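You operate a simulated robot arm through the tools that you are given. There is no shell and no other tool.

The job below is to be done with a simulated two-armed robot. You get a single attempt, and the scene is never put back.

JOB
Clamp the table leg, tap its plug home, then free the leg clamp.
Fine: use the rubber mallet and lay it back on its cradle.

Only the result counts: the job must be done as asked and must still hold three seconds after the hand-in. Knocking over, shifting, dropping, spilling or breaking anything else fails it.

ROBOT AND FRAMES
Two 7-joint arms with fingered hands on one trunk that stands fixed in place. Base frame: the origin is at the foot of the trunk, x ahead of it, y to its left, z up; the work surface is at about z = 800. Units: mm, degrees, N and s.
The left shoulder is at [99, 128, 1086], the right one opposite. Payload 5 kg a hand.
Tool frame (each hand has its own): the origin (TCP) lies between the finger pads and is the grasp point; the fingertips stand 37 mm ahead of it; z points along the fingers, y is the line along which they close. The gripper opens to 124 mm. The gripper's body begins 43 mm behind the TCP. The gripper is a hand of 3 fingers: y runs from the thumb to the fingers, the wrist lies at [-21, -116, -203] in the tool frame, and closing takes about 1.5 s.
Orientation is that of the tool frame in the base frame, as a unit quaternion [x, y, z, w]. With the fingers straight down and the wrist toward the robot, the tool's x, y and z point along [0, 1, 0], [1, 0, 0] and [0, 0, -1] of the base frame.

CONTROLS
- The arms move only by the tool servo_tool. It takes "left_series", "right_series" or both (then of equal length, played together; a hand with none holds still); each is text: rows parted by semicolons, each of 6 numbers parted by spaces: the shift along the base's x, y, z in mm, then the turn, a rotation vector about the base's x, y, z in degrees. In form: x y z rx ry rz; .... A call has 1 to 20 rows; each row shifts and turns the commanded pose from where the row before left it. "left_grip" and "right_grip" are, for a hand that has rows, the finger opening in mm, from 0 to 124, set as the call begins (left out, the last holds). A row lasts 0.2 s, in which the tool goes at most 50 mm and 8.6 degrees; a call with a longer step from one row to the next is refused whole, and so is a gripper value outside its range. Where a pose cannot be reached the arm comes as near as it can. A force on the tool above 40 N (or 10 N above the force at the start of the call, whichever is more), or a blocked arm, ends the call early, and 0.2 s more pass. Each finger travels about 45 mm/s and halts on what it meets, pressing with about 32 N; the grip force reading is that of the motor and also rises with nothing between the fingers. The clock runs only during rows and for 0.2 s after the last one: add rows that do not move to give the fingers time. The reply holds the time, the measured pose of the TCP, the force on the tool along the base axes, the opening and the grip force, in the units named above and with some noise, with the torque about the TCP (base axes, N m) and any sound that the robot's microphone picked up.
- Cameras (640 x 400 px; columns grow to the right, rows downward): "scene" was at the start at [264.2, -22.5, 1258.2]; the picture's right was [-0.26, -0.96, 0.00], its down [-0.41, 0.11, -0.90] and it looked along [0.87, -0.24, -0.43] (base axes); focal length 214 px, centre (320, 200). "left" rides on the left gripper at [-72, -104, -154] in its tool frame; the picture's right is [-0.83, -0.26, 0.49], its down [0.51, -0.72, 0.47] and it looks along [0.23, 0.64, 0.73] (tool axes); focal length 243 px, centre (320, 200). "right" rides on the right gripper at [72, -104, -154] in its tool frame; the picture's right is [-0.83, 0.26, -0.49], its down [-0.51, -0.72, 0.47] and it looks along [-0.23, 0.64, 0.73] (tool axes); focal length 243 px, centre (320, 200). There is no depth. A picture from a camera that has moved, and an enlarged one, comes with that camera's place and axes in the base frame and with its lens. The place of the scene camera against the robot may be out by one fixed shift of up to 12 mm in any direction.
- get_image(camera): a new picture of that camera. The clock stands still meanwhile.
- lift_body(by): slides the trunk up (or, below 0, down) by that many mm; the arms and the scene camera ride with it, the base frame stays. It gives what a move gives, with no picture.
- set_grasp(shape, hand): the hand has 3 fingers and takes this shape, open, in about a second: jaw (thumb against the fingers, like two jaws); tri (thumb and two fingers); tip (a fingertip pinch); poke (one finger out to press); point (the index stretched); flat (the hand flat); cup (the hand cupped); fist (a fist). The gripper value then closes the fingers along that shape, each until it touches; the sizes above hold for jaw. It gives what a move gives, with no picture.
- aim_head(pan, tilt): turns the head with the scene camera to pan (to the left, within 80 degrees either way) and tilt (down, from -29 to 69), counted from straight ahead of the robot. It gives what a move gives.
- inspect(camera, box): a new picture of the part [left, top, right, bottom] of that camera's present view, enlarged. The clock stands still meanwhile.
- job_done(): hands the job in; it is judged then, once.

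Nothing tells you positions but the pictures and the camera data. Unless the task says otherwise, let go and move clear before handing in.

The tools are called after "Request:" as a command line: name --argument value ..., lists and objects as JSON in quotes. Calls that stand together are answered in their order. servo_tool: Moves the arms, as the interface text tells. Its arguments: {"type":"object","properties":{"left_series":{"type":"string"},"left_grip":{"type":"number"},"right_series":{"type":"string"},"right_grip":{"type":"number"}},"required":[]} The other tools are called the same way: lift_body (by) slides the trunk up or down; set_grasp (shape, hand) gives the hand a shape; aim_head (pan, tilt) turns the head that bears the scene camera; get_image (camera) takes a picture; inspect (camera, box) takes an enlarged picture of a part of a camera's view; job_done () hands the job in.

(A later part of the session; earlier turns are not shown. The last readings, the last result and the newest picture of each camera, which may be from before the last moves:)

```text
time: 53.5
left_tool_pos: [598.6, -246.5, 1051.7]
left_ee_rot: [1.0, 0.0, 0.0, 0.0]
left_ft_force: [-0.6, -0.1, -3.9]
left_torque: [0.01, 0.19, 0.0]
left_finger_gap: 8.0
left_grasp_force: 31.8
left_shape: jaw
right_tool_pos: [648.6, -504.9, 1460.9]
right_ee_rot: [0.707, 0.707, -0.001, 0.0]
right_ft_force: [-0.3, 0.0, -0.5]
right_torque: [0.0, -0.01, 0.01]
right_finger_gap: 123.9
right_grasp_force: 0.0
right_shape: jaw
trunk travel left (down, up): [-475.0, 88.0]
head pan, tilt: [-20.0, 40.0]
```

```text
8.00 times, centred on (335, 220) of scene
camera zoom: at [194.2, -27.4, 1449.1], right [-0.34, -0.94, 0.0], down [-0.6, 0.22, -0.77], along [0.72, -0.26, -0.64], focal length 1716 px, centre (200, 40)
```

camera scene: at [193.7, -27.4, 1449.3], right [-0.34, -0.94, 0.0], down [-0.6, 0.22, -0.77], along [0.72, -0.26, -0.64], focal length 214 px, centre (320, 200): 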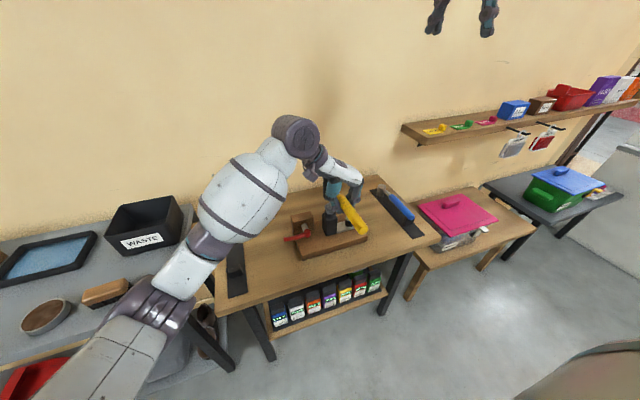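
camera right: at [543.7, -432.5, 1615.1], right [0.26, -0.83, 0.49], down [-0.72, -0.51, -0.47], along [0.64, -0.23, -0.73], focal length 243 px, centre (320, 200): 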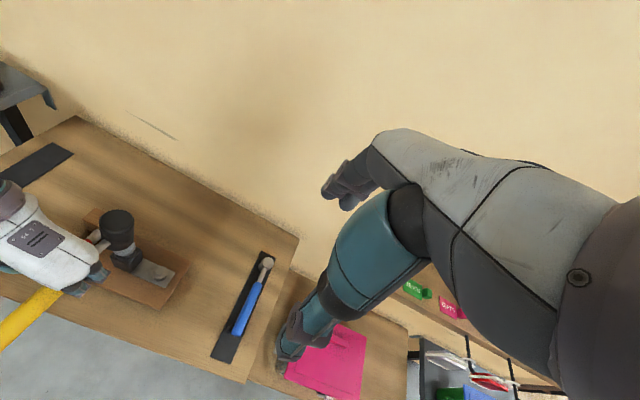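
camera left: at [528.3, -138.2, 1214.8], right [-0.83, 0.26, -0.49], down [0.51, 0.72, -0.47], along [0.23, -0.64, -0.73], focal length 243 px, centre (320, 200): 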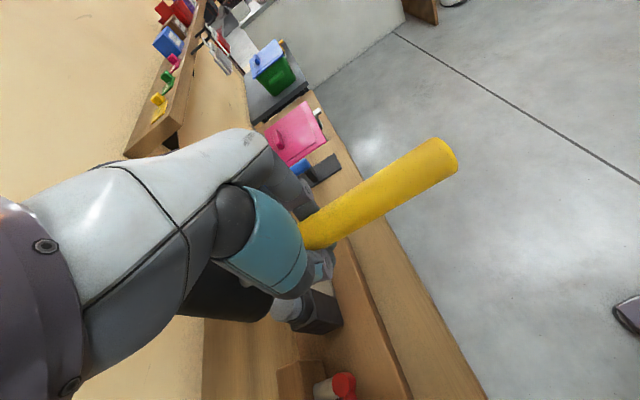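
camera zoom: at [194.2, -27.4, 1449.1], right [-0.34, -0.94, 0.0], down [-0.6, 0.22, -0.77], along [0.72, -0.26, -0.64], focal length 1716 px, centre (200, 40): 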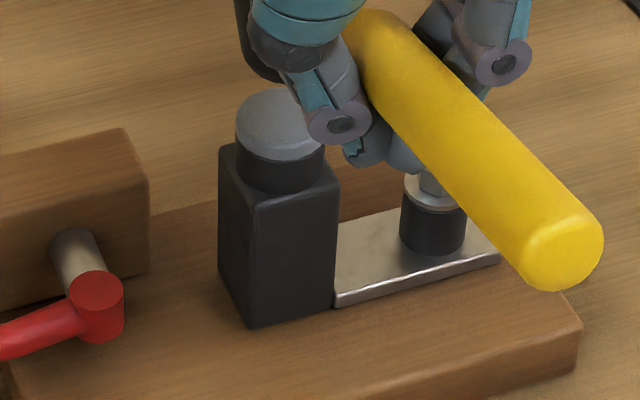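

The plug looks seated, but the mallet has pitched a little in the grip, head down. I'll move the mallet aside and inspect the plug.

Request:
servo_tool --left_series "0 0 15 0 0 0; 0 15 25 0 0 0; 0 30 25 0 0 0; 0 35 20 0 0 0; 0 40 0 0 0 0; 0 40 0 0 0 0; 0 30 0 0 0 0; 0 10 0 0 0 0; 0 0 0 0 0 0; 0 0 0 0 0 0"

Request:
get_image --camera "scene"

Request:
inspect --camera "right" --box '[80, 200, 180, 290]'

Request:
inspect --camera "scene" --box '[310, 190, 360, 250]'

Request:
get_image --camera "left"

```text
time: 55.7
left_tool_pos: [599.7, -46.8, 1138.5]
left_ee_rot: [1.0, 0.001, -0.001, 0.0]
left_ft_force: [0.0, 0.2, -2.5]
left_torque: [-0.03, 0.19, 0.02]
left_finger_gap: 6.7
left_grasp_force: 32.3
left_shape: jaw
right_tool_pos: [647.4, -504.1, 1461.5]
right_ee_rot: [0.707, 0.708, 0.0, 0.0]
right_ft_force: [-0.6, 0.5, -0.4]
right_torque: [-0.01, -0.01, 0.02]
right_finger_gap: 123.8
right_grasp_force: 0.0
right_shape: jaw
trunk travel left (down, up): [-475.0, 88.0]
head pan, tilt: [-20.0, 40.0]
```

```text
taken
camera scene: at [193.5, -27.2, 1449.3], right [-0.34, -0.94, 0.0], down [-0.6, 0.22, -0.77], along [0.72, -0.26, -0.64], focal length 214 px, centre (320, 200)
```

scene: 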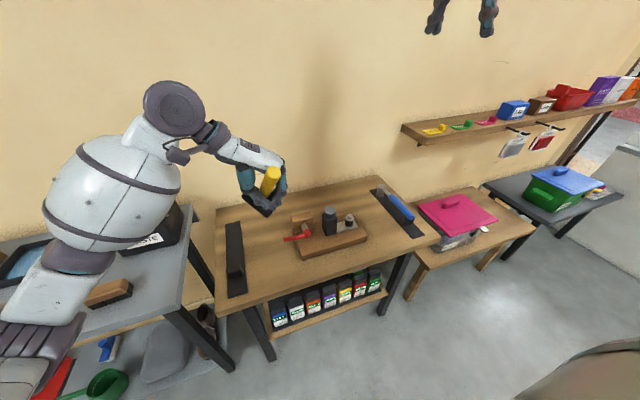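

```text
4.44 times, centred on (130, 245) of right
camera zoom: at [543.5, -432.2, 1615.2], right [0.26, -0.83, 0.49], down [-0.72, -0.51, -0.47], along [0.64, -0.23, -0.73], focal length 1078 px, centre (1164, 0)
```

zoom: 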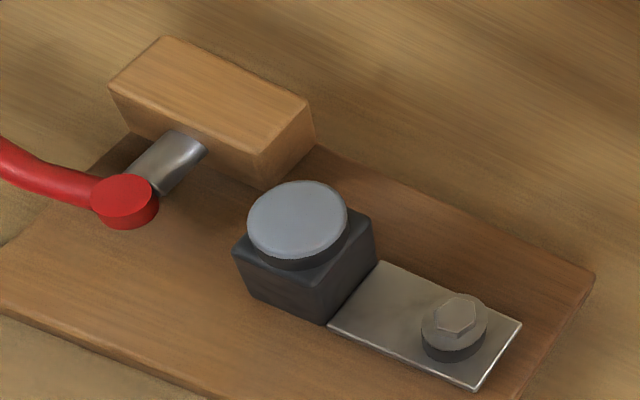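

```text
6.67 times, centred on (335, 220) of scene
camera zoom: at [193.5, -27.2, 1449.3], right [-0.34, -0.94, 0.0], down [-0.6, 0.22, -0.77], along [0.72, -0.26, -0.64], focal length 1430 px, centre (220, 67)
```

zoom: 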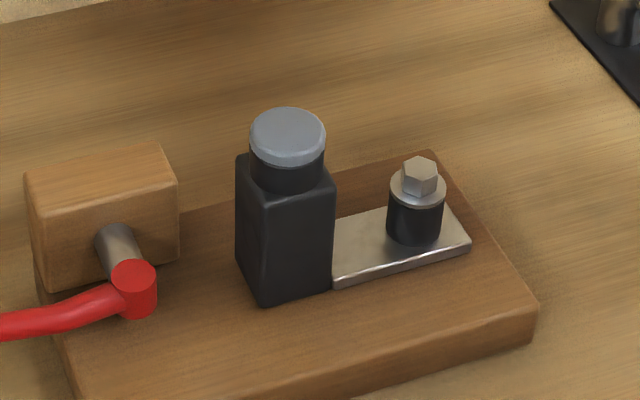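

```text
taken
camera left: at [528.0, 58.9, 1291.8], right [-0.83, 0.26, -0.49], down [0.51, 0.72, -0.47], along [0.23, -0.64, -0.73], focal length 243 px, centre (320, 200)
```

left: 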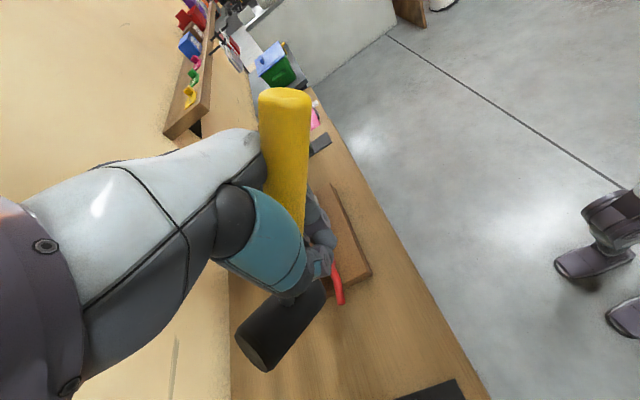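

The plug flange now sits flush on the collar, so it looks home. The mallet has slipped to about 60° head-down in the grip, so I'll tilt the hand back about 35° to partly level it and carry it slowly to above the cradle.

Request:
servo_tool --left_series "5 5 0 0 -1.5 0; 10 8 -5 0 -2.5 0; 12 10 -8 0 -2.5 0; 13 11 -8 0 -2.5 0; 13 11 -8 0 -2.5 0; 13 11 -8 0 -2.5 0; 13 11 -8 0 -2.5 0; 13 11 -8 0 -2.5 0; 13 11 -8 0 -2.5 0; 13 11 -8 0 -2.5 0; 13 11 -8 0 -2.5 0; 13 11 -8 0 -2.5 0; 13 11 -8 0 -2.5 0; 12 10 -6 0 -2.5 0; 8 4 -4 0 -1 0; 0 0 0 0 0 0"

Request:
get_image --camera "scene"

Request:
get_image --camera "left"

Request:
get_image --camera "right"

```text
time: 59.1
left_tool_pos: [776.4, 98.6, 1034.1]
left_ee_rot: [0.954, 0.0, 0.301, 0.0]
left_ft_force: [0.8, -0.6, -3.6]
left_torque: [-0.06, 0.17, 0.0]
left_finger_gap: 6.3
left_grasp_force: 32.3
left_shape: jaw
right_tool_pos: [647.6, -506.0, 1460.8]
right_ee_rot: [0.707, 0.707, 0.0, 0.0]
right_ft_force: [-0.3, 0.9, -0.4]
right_torque: [0.01, 0.0, -0.02]
right_finger_gap: 123.8
right_grasp_force: 0.1
right_shape: jaw
trunk travel left (down, up): [-475.0, 88.0]
head pan, tilt: [-20.0, 40.0]
```

```text
taken
camera scene: at [193.6, -27.3, 1449.3], right [-0.34, -0.94, 0.0], down [-0.6, 0.22, -0.77], along [0.72, -0.26, -0.64], focal length 214 px, centre (320, 200)
```

scene: 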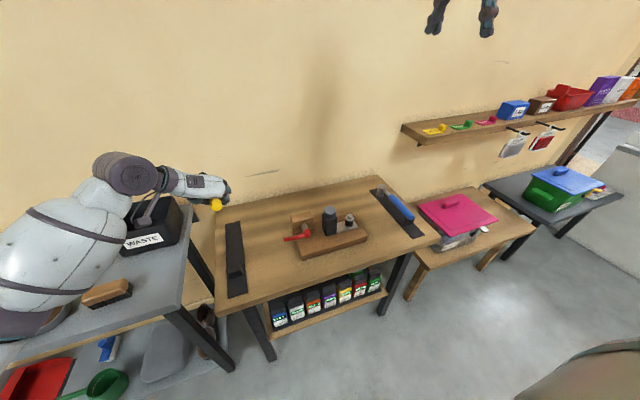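

```text
taken
camera left: at [629.8, 204.7, 1118.8], right [-0.4, 0.26, -0.88], down [0.69, 0.72, -0.1], along [0.61, -0.64, -0.47], focal length 243 px, centre (320, 200)
```

left: 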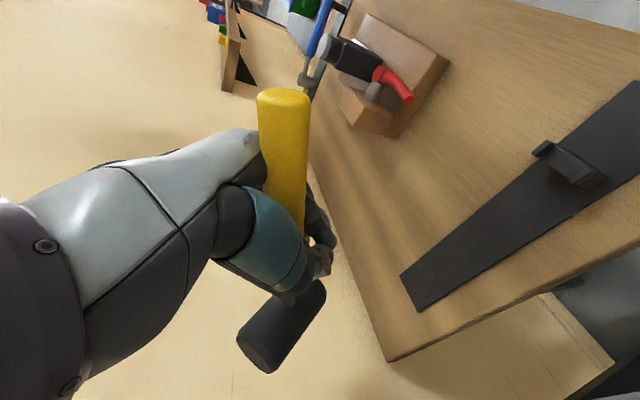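

```text
taken
camera right: at [543.7, -432.4, 1615.1], right [0.26, -0.83, 0.49], down [-0.72, -0.51, -0.47], along [0.64, -0.23, -0.73], focal length 243 px, centre (320, 200)
```

right: 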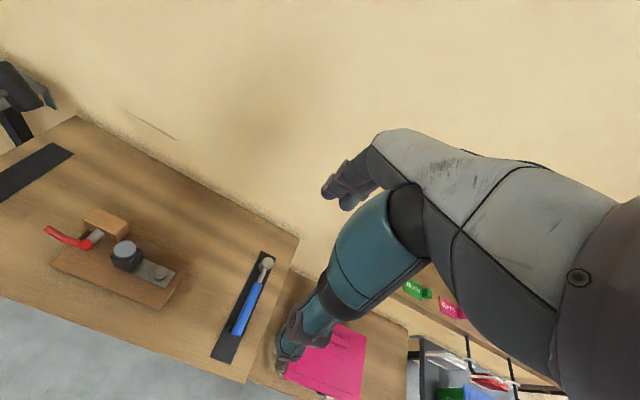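

The mallet's pose in the hand is stable now, about 28° head-down in the room. I'll bring it down just above the mat and check alignment with the cradle.

Request:
servo_tool --left_series "2 0 -15 0 0 0; 3 0 -20 0 0 0; 4 1 -20 0 0 0; 4 0 -20 0 0 0; 3 0 -19 0 0 0; 0 0 -15 0 0 0; 0 0 0 0 0 0"

Request:
aim_head --pan 10 --tilt 45

Request:
get_image --camera "scene"

Request:
get_image --camera "left"

Request:
inspect --camera "right" --box '[0, 40, 120, 220]'

```text
time: 60.7
left_tool_pos: [792.7, 100.2, 925.2]
left_ee_rot: [0.954, 0.001, 0.301, 0.0]
left_ft_force: [-0.4, -0.5, -2.7]
left_torque: [-0.05, 0.19, -0.03]
left_finger_gap: 6.6
left_grasp_force: 32.0
left_shape: jaw
right_tool_pos: [648.8, -505.3, 1460.6]
right_ee_rot: [0.707, 0.708, -0.001, 0.0]
right_ft_force: [0.2, 1.2, 0.1]
right_torque: [0.01, -0.04, -0.03]
right_finger_gap: 123.7
right_grasp_force: 0.0
right_shape: jaw
trunk travel left (down, up): [-475.0, 88.0]
head pan, tilt: [-20.0, 40.0]
```

```text
time: 61.6
left_tool_pos: [792.9, 101.5, 924.9]
left_ee_rot: [0.954, 0.0, 0.3, 0.0]
left_ft_force: [-0.5, 0.1, -3.3]
left_torque: [-0.03, 0.2, -0.02]
left_finger_gap: 6.5
left_grasp_force: 32.3
left_shape: jaw
right_tool_pos: [648.2, -506.7, 1461.9]
right_ee_rot: [0.707, 0.707, 0.0, 0.001]
right_ft_force: [-0.3, -0.3, 0.5]
right_torque: [-0.04, 0.0, 0.03]
right_finger_gap: 123.9
right_grasp_force: 0.0
right_shape: jaw
trunk travel left (down, up): [-475.0, 88.0]
head pan, tilt: [10.0, 45.0]
```

```text
taken
camera scene: at [194.0, 15.9, 1442.0], right [0.17, -0.98, 0.0], down [-0.7, -0.12, -0.71], along [0.7, 0.12, -0.71], focal length 214 px, centre (320, 200)
```

scene: 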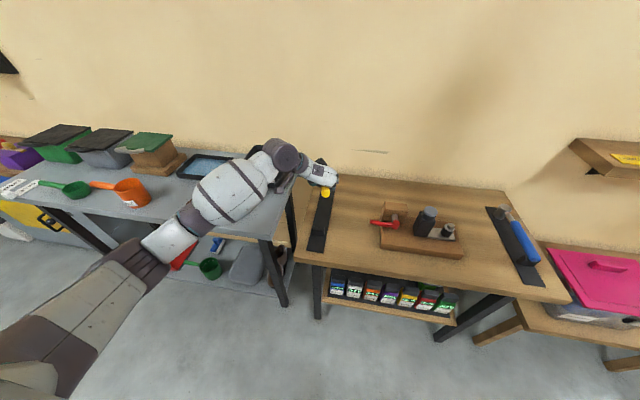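

```text
taken
camera left: at [645.2, 206.4, 1009.3], right [-0.4, 0.26, -0.88], down [0.69, 0.72, -0.1], along [0.61, -0.64, -0.47], focal length 243 px, centre (320, 200)
```

left: 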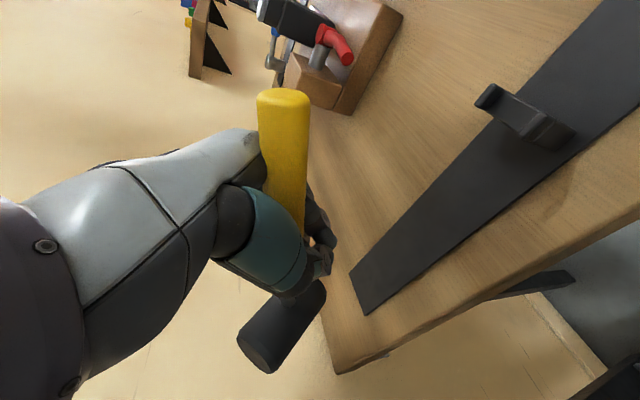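

```text
2.22 times, centred on (60, 130) of right
camera zoom: at [543.8, -432.3, 1615.1], right [0.26, -0.83, 0.49], down [-0.72, -0.51, -0.47], along [0.64, -0.23, -0.73], focal length 539 px, centre (898, 356)
```

zoom: 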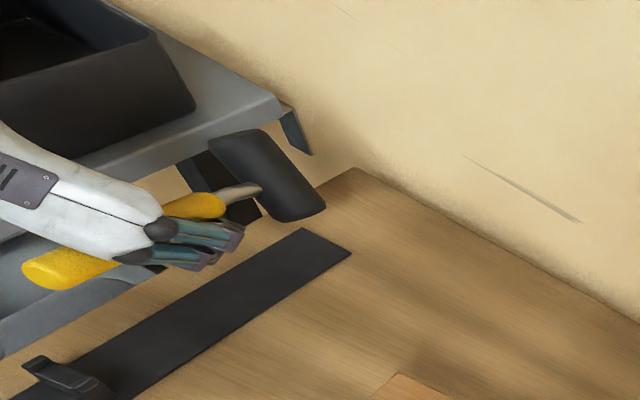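

Triangulating shows the mallet has also rolled and yawed in the grip: roll about 50°, yaw about 12°, pitch about 17°. I'll lift it to a clear spot where the cameras can measure its pose well.

Request:
servo_tool --left_series "0 0 10 0 0 0; -3 -5 20 0 0 0; -5 -10 20 0 0 0; -5 -12 20 0 0 0; -5 -15 20 0 0 0; -5 -18 20 0 0 0; -5 -20 20 0 0 0; -5 -20 15 0 0 0; -5 -20 10 0 0 0; -5 -20 5 0 0 0; -5 -10 0 0 0 0; 0 0 0 0 0 0; 0 0 0 0 0 0"

Request:
aim_head --pan -5 --tilt 30

Request:
get_image --camera "scene"

Request:
inspect --camera "left" --box '[180, 70, 400, 400]'

Request:
inspect --camera "right" --box '[0, 40, 200, 220]'

```text
time: 64.4
left_tool_pos: [745.9, -51.4, 1086.3]
left_ee_rot: [0.954, 0.0, 0.3, 0.0]
left_ft_force: [-0.7, -0.3, -3.7]
left_torque: [-0.04, 0.18, -0.02]
left_finger_gap: 6.9
left_grasp_force: 31.9
left_shape: jaw
right_tool_pos: [647.5, -504.9, 1461.1]
right_ee_rot: [0.707, 0.707, 0.0, 0.0]
right_ft_force: [-0.6, -0.4, -0.1]
right_torque: [0.02, 0.05, 0.07]
right_finger_gap: 123.9
right_grasp_force: 0.0
right_shape: jaw
trunk travel left (down, up): [-475.0, 88.0]
head pan, tilt: [10.0, 45.0]
```

```text
time: 65.2
left_tool_pos: [746.7, -49.3, 1086.4]
left_ee_rot: [0.954, 0.0, 0.3, 0.0]
left_ft_force: [-0.3, 1.1, -3.0]
left_torque: [-0.04, 0.17, -0.01]
left_finger_gap: 7.0
left_grasp_force: 31.9
left_shape: jaw
right_tool_pos: [647.6, -504.9, 1461.9]
right_ee_rot: [0.707, 0.707, 0.0, 0.001]
right_ft_force: [-0.1, -0.1, 0.1]
right_torque: [0.01, 0.02, -0.03]
right_finger_gap: 123.7
right_grasp_force: 0.0
right_shape: jaw
trunk travel left (down, up): [-475.0, 88.0]
head pan, tilt: [-5.0, 30.0]
```

```text
taken
camera scene: at [203.9, -6.1, 1464.6], right [-0.09, -1.0, 0.0], down [-0.5, 0.04, -0.87], along [0.86, -0.07, -0.5], focal length 214 px, centre (320, 200)
```

scene: 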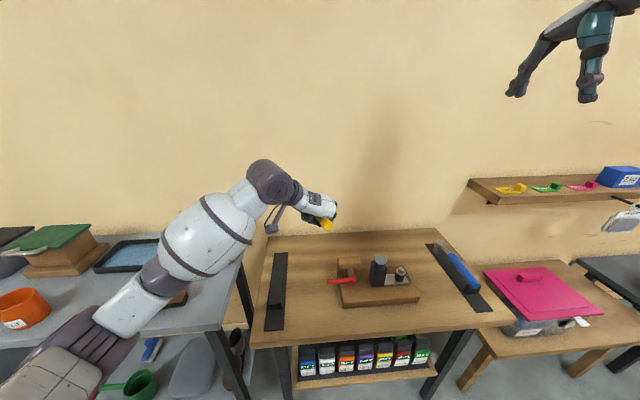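

```text
1.21 times, centred on (290, 235) of left
camera zoom: at [598.8, 56.4, 1170.4], right [-0.4, 0.26, -0.88], down [0.69, 0.72, -0.1], along [0.61, -0.64, -0.47], focal length 294 px, centre (356, 158)
```

zoom: 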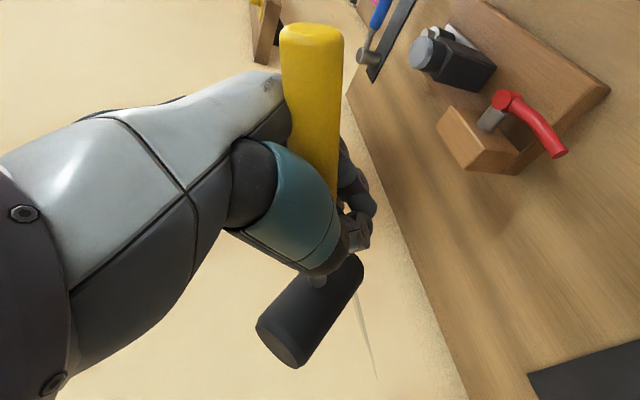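

```text
2.22 times, centred on (100, 130) of right
camera zoom: at [543.8, -432.4, 1615.1], right [0.26, -0.83, 0.49], down [-0.72, -0.51, -0.47], along [0.64, -0.23, -0.73], focal length 539 px, centre (809, 356)
```

zoom: 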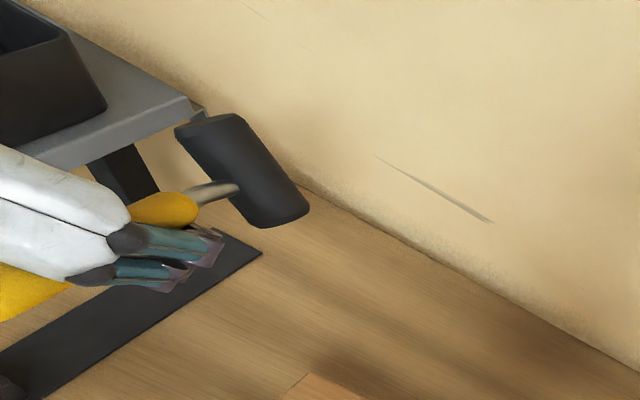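

From both wrist cameras, the mallet axis is about (.94,.19,-.28) and its head axis about (.11,.59,.80). I'll rotate the hand slowly to level the mallet and take out most of the roll, then re-measure.

Request:
servo_tool --left_series "0 0 0 1 -0.8 -0.8; 0 0 0 2 -1.4 -1.4; 0 0 0 2.5 -1.7 -1.7; 0 0 0 2.5 -1.7 -1.7; 0 0 0 2.5 -1.7 -1.7; 0 0 0 2.5 -1.7 -1.7; 0 0 0 2.5 -1.7 -1.7; 0 0 0 2.4 -1.7 -1.7; 0 0 0 1.5 -1 -1; 0 0 0 1 -0.7 -0.7; 0 0 0 0 0 0; 0 0 0 0 0 0"

Request:
get_image --camera "left"

Request:
inspect --camera "right" --box '[0, 40, 200, 220]'

Request:
inspect --camera "scene" --box '[230, 140, 400, 280]'

```text
time: 67.8
left_tool_pos: [745.9, -50.7, 1085.9]
left_ee_rot: [0.888, -0.17, 0.407, -0.131]
left_ft_force: [-0.3, 0.6, -3.6]
left_torque: [0.02, 0.15, -0.01]
left_finger_gap: 6.7
left_grasp_force: 31.9
left_shape: jaw
right_tool_pos: [648.5, -505.5, 1460.6]
right_ee_rot: [0.707, 0.707, 0.0, 0.0]
right_ft_force: [0.3, -0.3, -0.5]
right_torque: [0.0, 0.0, -0.01]
right_finger_gap: 123.5
right_grasp_force: 0.1
right_shape: jaw
trunk travel left (down, up): [-475.0, 88.0]
head pan, tilt: [-5.0, 30.0]
```

```text
taken
camera left: at [603.0, 60.8, 1172.0], right [-0.08, 0.62, -0.78], down [0.81, 0.49, 0.31], along [0.58, -0.61, -0.54], focal length 243 px, centre (320, 200)
```

left: 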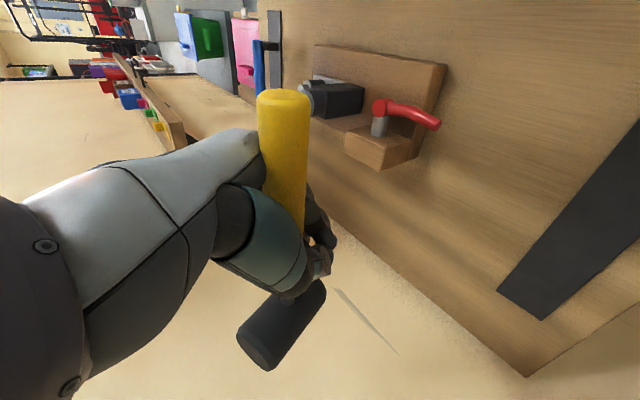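

```text
2.22 times, centred on (100, 130) of right
camera zoom: at [543.8, -432.4, 1615.1], right [0.26, -0.83, 0.49], down [-0.72, -0.51, -0.47], along [0.64, -0.23, -0.73], focal length 539 px, centre (809, 356)
```

zoom: 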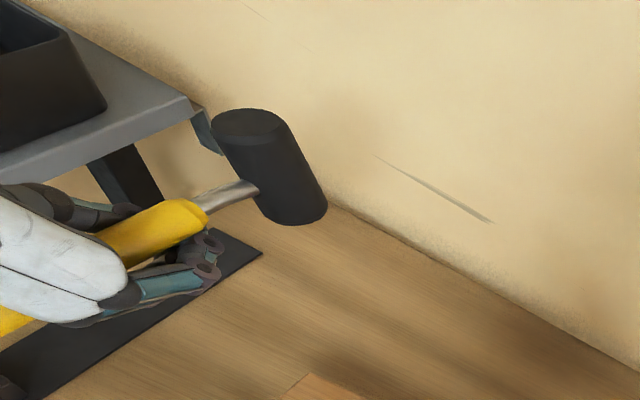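

```text
2.86 times, centred on (315, 210) of scene
camera zoom: at [203.9, -6.1, 1464.6], right [-0.09, -1.0, 0.0], down [-0.5, 0.04, -0.87], along [0.86, -0.08, -0.5], focal length 613 px, centre (334, 171)
```

zoom: 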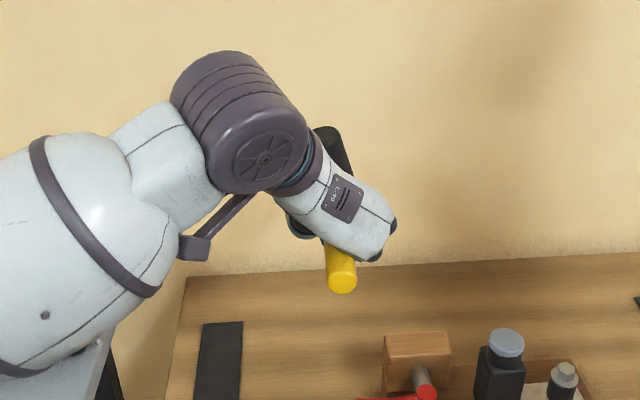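

The mallet is now nearly level with about 15° of roll left, which will self-right on the mat. I'll move it over the cradle with some clearance and check.

Request:
servo_tool --left_series "0 5 0 0 0 0; 1 10 0 0 0 0; 1 15 0 0 0 0; 1 18 -5 0 0 0; 1 20 -10 0 0 0; 1 20 -15 0 0 0; 1 20 -18 0 0 0; 1 18 -20 0 0 0; 1 12 -20 0 0 0; 1 8 -20 0 0 0; 1 5 -20 0 0 0; 1 2 -20 0 0 0; 0 0 -20 0 0 0; 0 0 -18 0 0 0; 0 0 -10 0 0 0; 0 0 0 0 0 0; 0 0 0 0 0 0"

Request:
aim_head --pan 5 --tilt 40

Request:
get_image --camera "left"

Request:
inspect --camera "right" --box '[0, 90, 120, 230]'

Request:
get_image --camera "scene"

```text
time: 71.4
left_tool_pos: [754.9, 103.2, 890.1]
left_ee_rot: [0.888, -0.169, 0.407, -0.132]
left_ft_force: [0.4, 0.3, -3.2]
left_torque: [0.05, 0.18, -0.02]
left_finger_gap: 6.8
left_grasp_force: 31.8
left_shape: jaw
right_tool_pos: [648.3, -504.9, 1460.9]
right_ee_rot: [0.707, 0.708, 0.0, 0.0]
right_ft_force: [0.2, -0.3, -0.4]
right_torque: [0.04, -0.02, 0.0]
right_finger_gap: 124.0
right_grasp_force: 0.0
right_shape: jaw
trunk travel left (down, up): [-475.0, 88.0]
head pan, tilt: [-5.0, 30.0]
```

```text
time: 72.1
left_tool_pos: [755.7, 102.5, 889.3]
left_ee_rot: [0.888, -0.17, 0.408, -0.132]
left_ft_force: [0.1, -0.1, -3.1]
left_torque: [0.05, 0.18, 0.03]
left_finger_gap: 6.8
left_grasp_force: 31.7
left_shape: jaw
right_tool_pos: [648.0, -504.9, 1461.9]
right_ee_rot: [0.707, 0.707, -0.001, 0.0]
right_ft_force: [-0.7, 0.4, 0.7]
right_torque: [-0.03, -0.01, -0.03]
right_finger_gap: 123.8
right_grasp_force: 0.0
right_shape: jaw
trunk travel left (down, up): [-475.0, 88.0]
head pan, tilt: [5.0, 40.0]
```

```text
taken
camera left: at [614.3, 213.5, 976.3], right [-0.08, 0.62, -0.78], down [0.81, 0.49, 0.31], along [0.58, -0.61, -0.54], focal length 243 px, centre (320, 200)
```

left: 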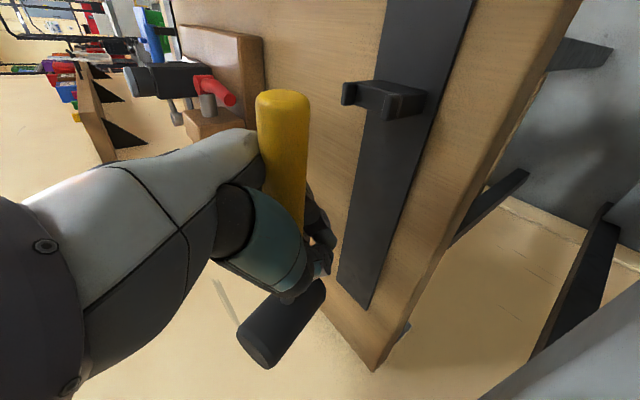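

```text
2.86 times, centred on (60, 160) of right
camera zoom: at [543.8, -432.3, 1615.1], right [0.26, -0.83, 0.49], down [-0.72, -0.51, -0.47], along [0.64, -0.23, -0.73], focal length 693 px, centre (1063, 314)
```

zoom: 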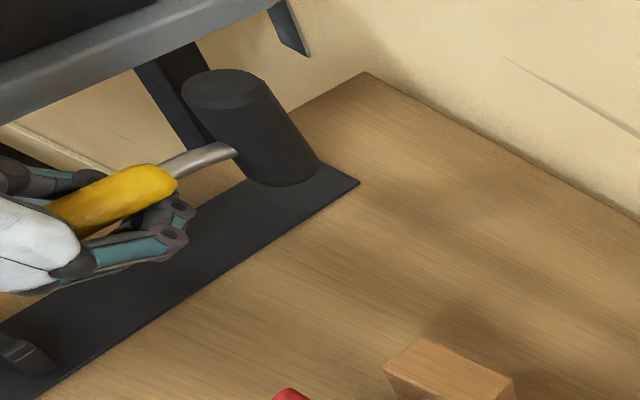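

```text
taken
camera scene: at [198.6, 9.2, 1449.3], right [0.09, -1.0, 0.0], down [-0.64, -0.06, -0.77], along [0.76, 0.07, -0.64], focal length 214 px, centre (320, 200)
```

scene: 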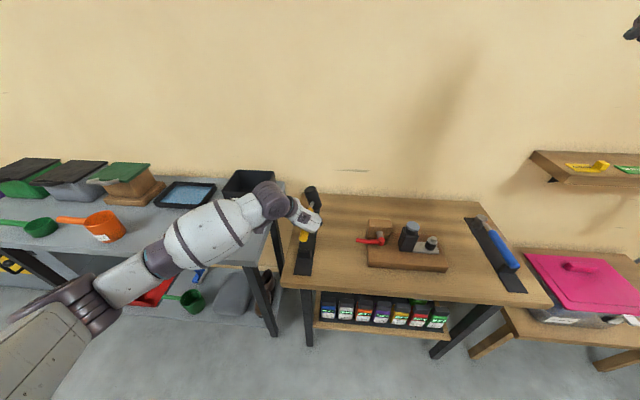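

Request:
inspect --camera "scene" --box '[280, 175, 340, 285]'

Request:
inspect --camera "left" --box '[220, 60, 460, 220]'

```text
3.64 times, centred on (310, 230) of scene
camera zoom: at [198.6, 9.2, 1449.3], right [0.09, -1.0, 0.0], down [-0.64, -0.06, -0.77], along [0.76, 0.07, -0.64], focal length 780 px, centre (356, 91)
```

zoom: 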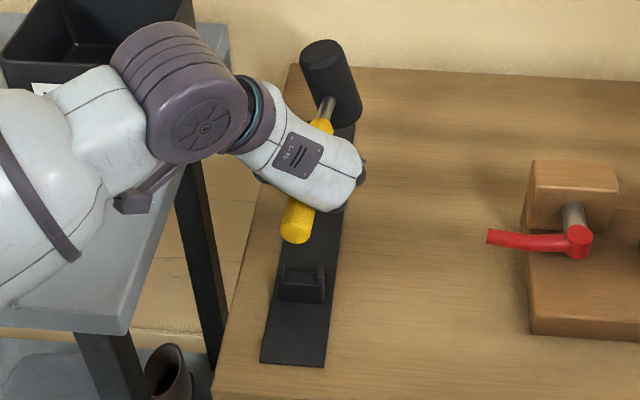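

```text
2.50 times, centred on (340, 140) of left
camera zoom: at [614.3, 213.5, 976.3], right [-0.08, 0.62, -0.78], down [0.81, 0.49, 0.31], along [0.58, -0.61, -0.54], focal length 606 px, centre (270, 350)
```

zoom: 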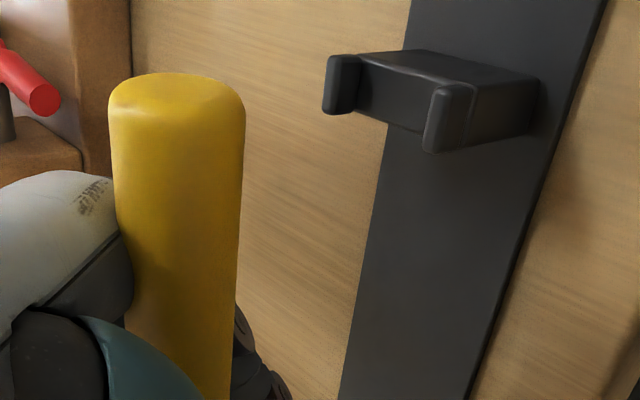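

Handle and head line up with the mat and the U-rest within a couple of millimetres. I'll lower slowly until the head touches.

Request:
servo_tool --left_series "1 0 -10 0 0 0; 0 0 -12 0 0 0; 0 0 -10 0 0 0; 0 0 -6 0 0 0; 0 0 -5 0 0 0; 0 0 -4 0 0 0; 0 0 0 0 0 0"

Request:
inspect --camera "scene" --box '[280, 175, 340, 285]'

Request:
inspect --camera "right" --box '[0, 90, 120, 230]'

Request:
inspect --camera "left" --box '[220, 60, 460, 220]'

```text
time: 73.7
left_tool_pos: [756.6, 102.8, 842.9]
left_ee_rot: [0.888, -0.17, 0.407, -0.131]
left_ft_force: [-0.6, -0.4, -3.1]
left_torque: [0.02, 0.18, -0.01]
left_finger_gap: 6.7
left_grasp_force: 31.7
left_shape: jaw
right_tool_pos: [647.9, -505.0, 1461.0]
right_ee_rot: [0.707, 0.707, 0.0, -0.001]
right_ft_force: [-0.4, 0.2, -0.6]
right_torque: [0.01, -0.03, 0.0]
right_finger_gap: 123.8
right_grasp_force: 0.1
right_shape: jaw
trunk travel left (down, up): [-475.0, 88.0]
head pan, tilt: [5.0, 40.0]
```

```text
3.64 times, centred on (310, 230) of scene
camera zoom: at [198.5, 9.2, 1449.3], right [0.09, -1.0, 0.0], down [-0.64, -0.06, -0.77], along [0.76, 0.07, -0.64], focal length 780 px, centre (356, 91)
```

zoom: 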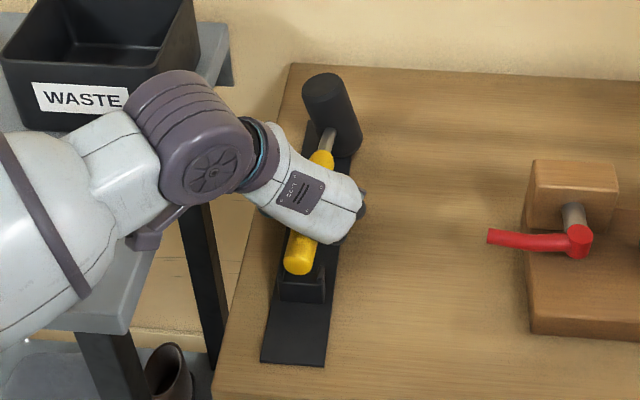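

```text
2.86 times, centred on (60, 160) of right
camera zoom: at [543.8, -432.3, 1615.1], right [0.26, -0.83, 0.49], down [-0.72, -0.51, -0.47], along [0.64, -0.23, -0.73], focal length 693 px, centre (1063, 314)
```

zoom: 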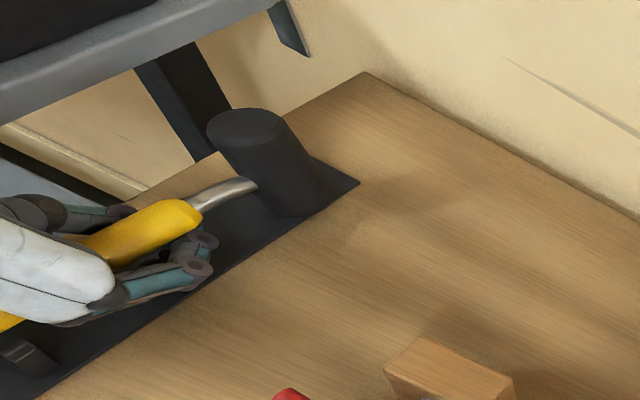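

```text
2.50 times, centred on (340, 140) of left
camera zoom: at [614.8, 213.8, 928.8], right [-0.08, 0.62, -0.78], down [0.81, 0.49, 0.31], along [0.58, -0.61, -0.54], focal length 606 px, centre (270, 350)
```

zoom: 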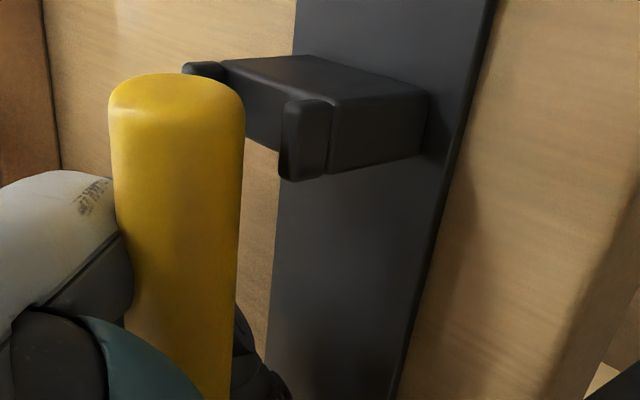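

The handle is about to enter the U-rest. I'll zoom in more to check sideways alignment before the last few millimetres.

Request:
inspect --camera "scene" --box '[295, 235, 320, 265]'

Request:
inspect --camera "scene" --box '[295, 190, 325, 225]'

```text
13.33 times, centred on (308, 250) of scene
camera zoom: at [198.5, 9.2, 1449.3], right [0.09, -1.0, 0.0], down [-0.64, -0.06, -0.77], along [0.76, 0.07, -0.64], focal length 2860 px, centre (487, -467)
```

zoom: 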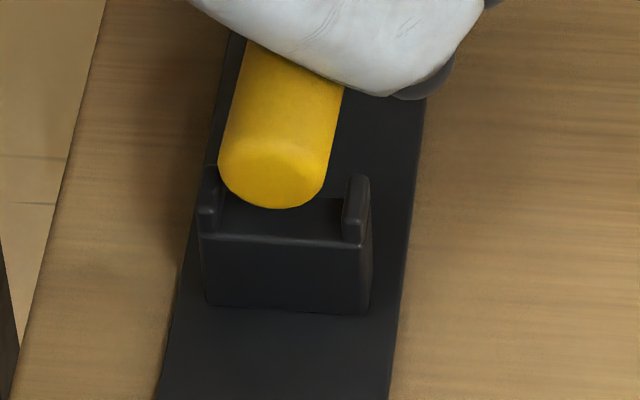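

```text
11.43 times, centred on (310, 208) of scene
camera zoom: at [198.5, 9.2, 1449.3], right [0.09, -1.0, 0.0], down [-0.64, -0.06, -0.77], along [0.76, 0.07, -0.64], focal length 2451 px, centre (434, 114)
```

zoom: 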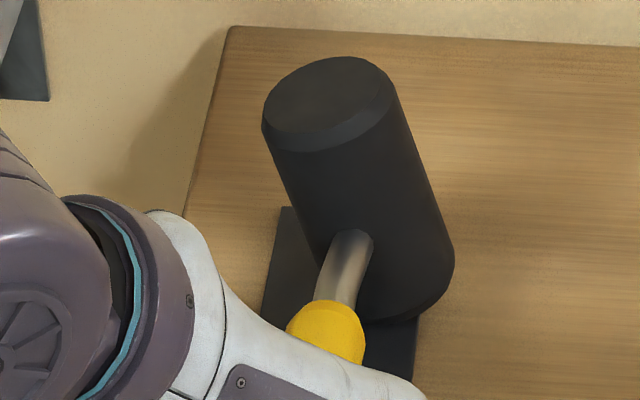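

The handle is about 2 mm to the left of the U centre. I'll correct that and continue down in small steps.

Request:
servo_tool --left_series "0 -2 0 0 0 0; 0 0 -3 0 0 0; 0 0 -3 0 0 0; 0 0 -2 0 0 0; 0 0 0 0 0 0"

Request:
inspect --camera "scene" --box '[295, 235, 320, 265]'

Request:
inspect --camera "right" --box '[0, 110, 80, 210]'

```text
time: 74.9
left_tool_pos: [756.7, 99.9, 837.3]
left_ee_rot: [0.887, -0.169, 0.409, -0.131]
left_ft_force: [0.4, -1.2, 11.3]
left_torque: [0.0, -0.19, -0.02]
left_finger_gap: 6.7
left_grasp_force: 32.1
left_shape: jaw
right_tool_pos: [647.1, -505.3, 1462.5]
right_ee_rot: [0.707, 0.707, 0.0, 0.001]
right_ft_force: [0.0, 0.3, -0.1]
right_torque: [0.0, 0.01, 0.02]
right_finger_gap: 123.9
right_grasp_force: 0.0
right_shape: jaw
trunk travel left (down, up): [-475.0, 88.0]
head pan, tilt: [5.0, 40.0]
```

```text
13.33 times, centred on (308, 250) of scene
camera zoom: at [196.7, 8.8, 1449.7], right [0.09, -1.0, 0.0], down [-0.64, -0.06, -0.77], along [0.76, 0.07, -0.64], focal length 2860 px, centre (487, -467)
```

zoom: 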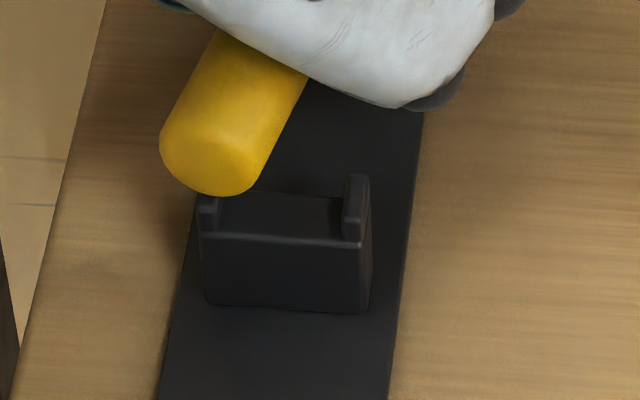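

```text
4.00 times, centred on (40, 160) of right
camera zoom: at [541.6, -432.8, 1616.0], right [0.26, -0.83, 0.49], down [-0.72, -0.51, -0.47], along [0.64, -0.23, -0.73], focal length 970 px, centre (1440, 360)
```

zoom: 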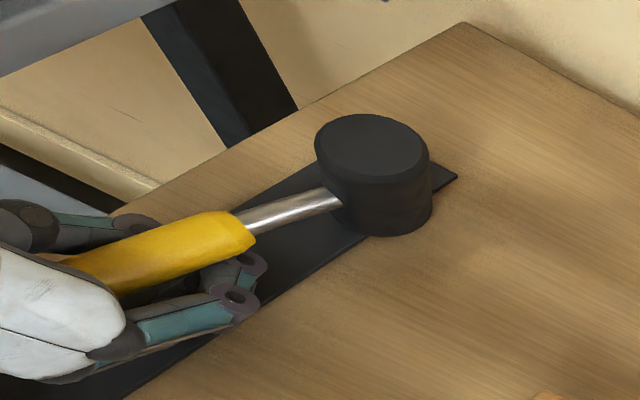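

On contact the head righted itself flat, but the mallet yawed in the grip, so the handle end is about 14 mm left of the U. I'll lift slightly and re-measure to correct.

Request:
servo_tool --left_series "0 0 3 0 0 0; 0 0 5 0 0 0; 0 0 6 0 0 0; 0 0 6 0 0 0; 0 0 0 0 0 0; 0 0 0 0 0 0"

Request:
inspect --camera "scene" --box '[290, 180, 330, 265]'

Request:
inspect --camera "right" --box '[0, 110, 80, 210]'

Request:
get_image --camera "left"

```text
time: 76.3
left_tool_pos: [756.9, 101.4, 854.0]
left_ee_rot: [0.888, -0.17, 0.408, -0.131]
left_ft_force: [0.0, 1.6, -3.1]
left_torque: [0.07, 0.18, -0.03]
left_finger_gap: 6.4
left_grasp_force: 31.5
left_shape: jaw
right_tool_pos: [647.7, -505.5, 1461.8]
right_ee_rot: [0.707, 0.707, 0.0, -0.001]
right_ft_force: [-0.3, -0.2, 0.6]
right_torque: [0.0, -0.01, -0.02]
right_finger_gap: 123.7
right_grasp_force: 0.1
right_shape: jaw
trunk travel left (down, up): [-475.0, 88.0]
head pan, tilt: [5.0, 40.0]
```

```text
4.71 times, centred on (310, 222) of scene
camera zoom: at [198.5, 9.1, 1449.3], right [0.09, -1.0, 0.0], down [-0.64, -0.06, -0.77], along [0.76, 0.07, -0.64], focal length 1009 px, centre (367, 94)
```

zoom: 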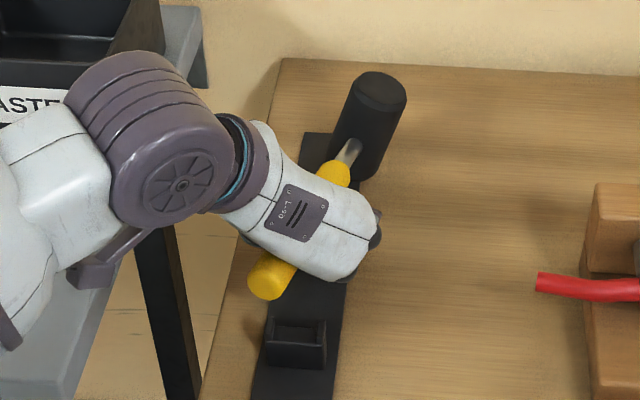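

```text
4.00 times, centred on (40, 160) of right
camera zoom: at [543.7, -432.4, 1615.1], right [0.26, -0.83, 0.49], down [-0.72, -0.51, -0.47], along [0.64, -0.23, -0.73], focal length 970 px, centre (1440, 360)
```

zoom: 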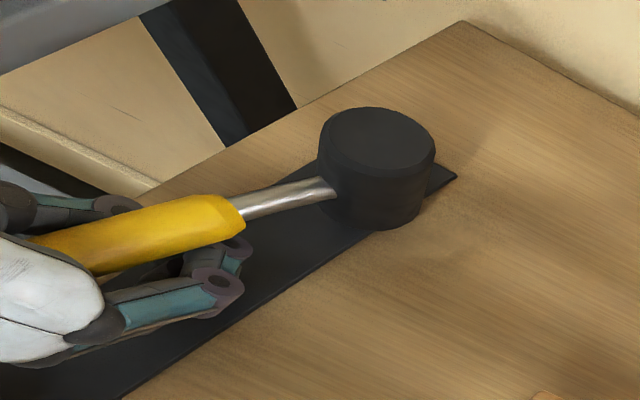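

```text
taken
camera left: at [614.8, 212.2, 941.6], right [-0.08, 0.62, -0.78], down [0.81, 0.49, 0.31], along [0.58, -0.61, -0.54], focal length 243 px, centre (320, 200)
```

left: 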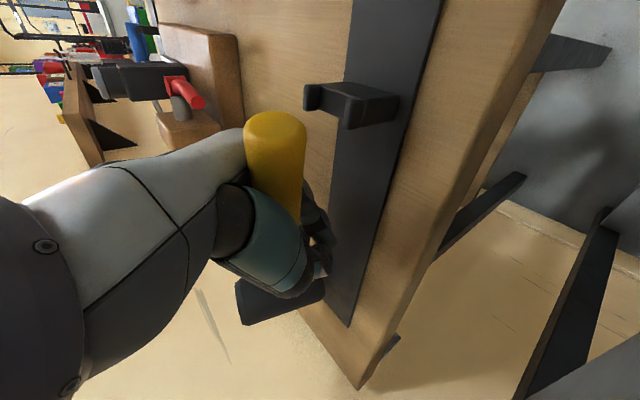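

The mallet's pose is now about 15° yawed, 7° head-down and 16° rolled the other way. I'll raise a bit, rotate the hand to level it again and re-measure.

Request:
servo_tool --left_series "0 0 10 0 0 0; 0 0 15 -1 -0.3 1; 0 0 5 -2 -0.6 2; 0 0 0 -2 -0.6 2.1; 0 0 0 -2 -0.6 2.1; 0 0 0 -2 -0.6 2.1; 0 0 0 -2 -0.6 2.1; 0 0 0 -2 -0.6 2.1; 0 0 0 -1.5 -0.4 1.5; 0 0 0 -0.8 -0.2 0.7; 0 0 0 0 0 0; 0 0 0 0 0 0"

Request:
inspect --camera "scene" --box '[290, 180, 330, 265]'

Request:
inspect --camera "right" --box '[0, 90, 80, 200]'

Request:
get_image --camera "left"

```text
time: 78.9
left_tool_pos: [757.0, 101.0, 885.4]
left_ee_rot: [0.895, 0.013, 0.439, -0.073]
left_ft_force: [0.5, 0.5, -3.6]
left_torque: [-0.01, 0.19, 0.02]
left_finger_gap: 6.6
left_grasp_force: 32.0
left_shape: jaw
right_tool_pos: [647.9, -504.9, 1460.7]
right_ee_rot: [0.707, 0.707, 0.0, 0.0]
right_ft_force: [-0.2, -0.6, -0.3]
right_torque: [0.0, -0.02, -0.02]
right_finger_gap: 124.4
right_grasp_force: 0.0
right_shape: jaw
trunk travel left (down, up): [-475.0, 88.0]
head pan, tilt: [5.0, 40.0]
```

```text
4.71 times, centred on (310, 222) of scene
camera zoom: at [198.5, 9.2, 1449.3], right [0.09, -1.0, 0.0], down [-0.64, -0.06, -0.77], along [0.76, 0.07, -0.64], focal length 1009 px, centre (367, 94)
```

zoom: 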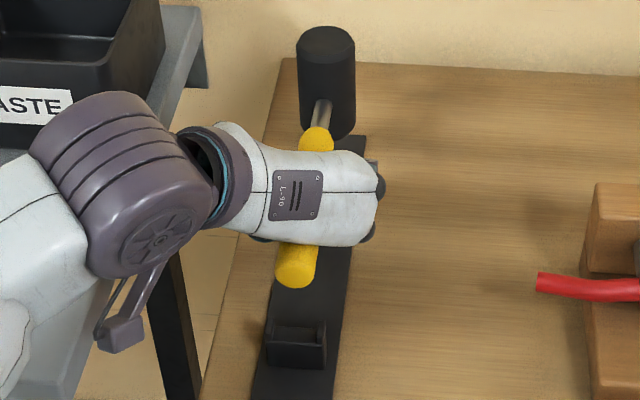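

```text
3.64 times, centred on (40, 145) of right
camera zoom: at [543.8, -432.3, 1615.1], right [0.26, -0.83, 0.49], down [-0.72, -0.51, -0.47], along [0.64, -0.23, -0.73], focal length 882 px, centre (1338, 400)
```

zoom: 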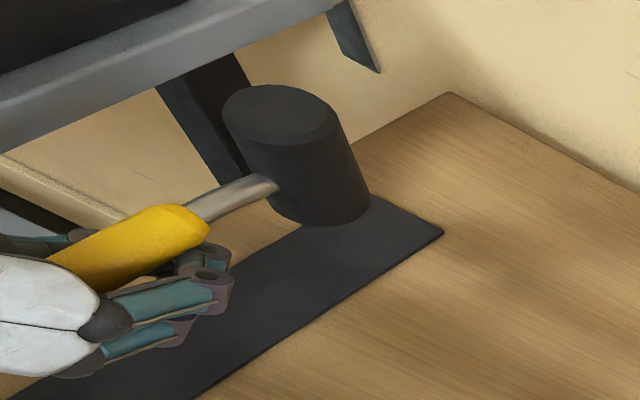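

```text
taken
camera left: at [582.2, 186.2, 932.7], right [-0.15, 0.36, -0.92], down [0.62, 0.76, 0.2], along [0.77, -0.54, -0.34], focal length 243 px, centre (320, 200)
```

left: 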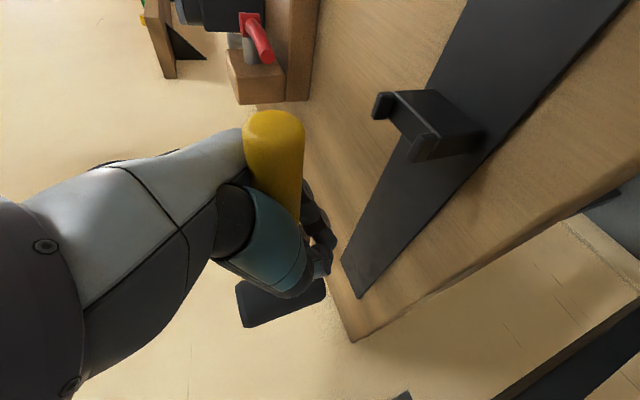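

The mallet is now level and upright within about 2–3°, lined up with the cradle. I'll apply a small yaw trim and lower until just above contact.

Request:
servo_tool --left_series "0 -1 0 0 0 -1.5; 0 0 -8 0 0 0; 0 0 -12 0 0 0; 0 0 -12 0 0 0; 0 0 -8 0 0 0; 0 0 -5 0 0 0; 0 0 -4 0 0 0; 0 0 0 0 0 0; 0 0 0 0 0 0"

Request:
inspect --camera "scene" --box '[295, 235, 320, 265]'

Request:
inspect --camera "scene" --box '[290, 180, 330, 265]'

Request:
inspect --camera "right" --box '[0, 110, 80, 210]'

```text
time: 80.9
left_tool_pos: [755.6, 100.7, 836.9]
left_ee_rot: [0.895, 0.002, 0.44, -0.067]
left_ft_force: [0.8, -0.6, 4.7]
left_torque: [-0.03, 0.01, -0.02]
left_finger_gap: 6.6
left_grasp_force: 31.8
left_shape: jaw
right_tool_pos: [648.1, -504.1, 1460.4]
right_ee_rot: [0.707, 0.707, 0.001, 0.0]
right_ft_force: [0.3, 0.1, -1.4]
right_torque: [-0.01, 0.0, 0.01]
right_finger_gap: 123.8
right_grasp_force: 0.1
right_shape: jaw
trunk travel left (down, up): [-475.0, 88.0]
head pan, tilt: [5.0, 40.0]
```

```text
13.33 times, centred on (308, 250) of scene
camera zoom: at [197.6, 9.1, 1449.5], right [0.09, -1.0, 0.0], down [-0.64, -0.06, -0.77], along [0.76, 0.07, -0.64], focal length 2860 px, centre (487, -467)
```

zoom: 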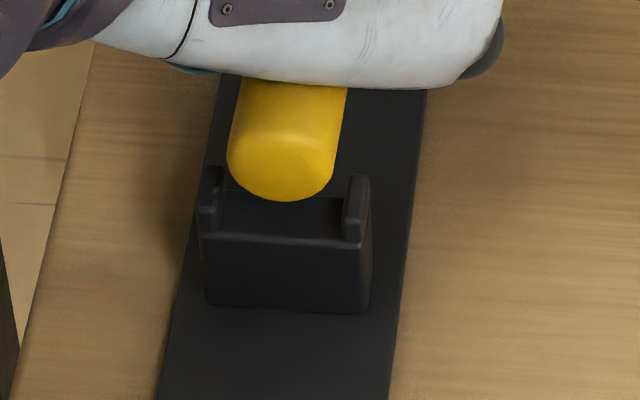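

```text
4.71 times, centred on (310, 222) of scene
camera zoom: at [197.6, 9.1, 1449.5], right [0.09, -1.0, 0.0], down [-0.64, -0.06, -0.77], along [0.76, 0.07, -0.64], focal length 1009 px, centre (367, 94)
```

zoom: 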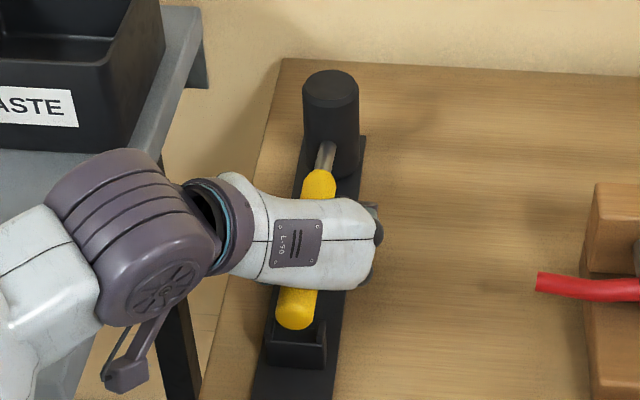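

```text
4.00 times, centred on (40, 160) of right
camera zoom: at [542.7, -432.5, 1615.6], right [0.26, -0.83, 0.49], down [-0.72, -0.51, -0.47], along [0.64, -0.23, -0.73], focal length 970 px, centre (1440, 360)
```

zoom: 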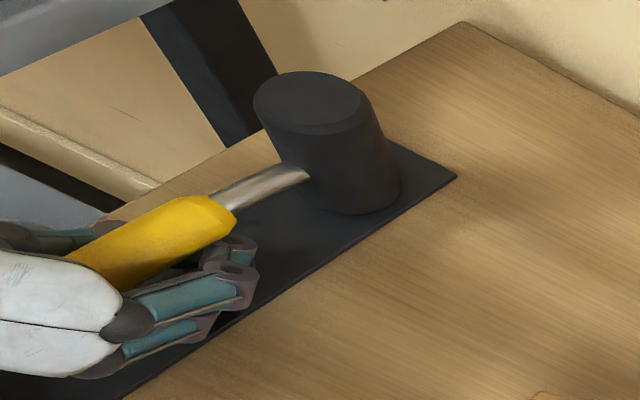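

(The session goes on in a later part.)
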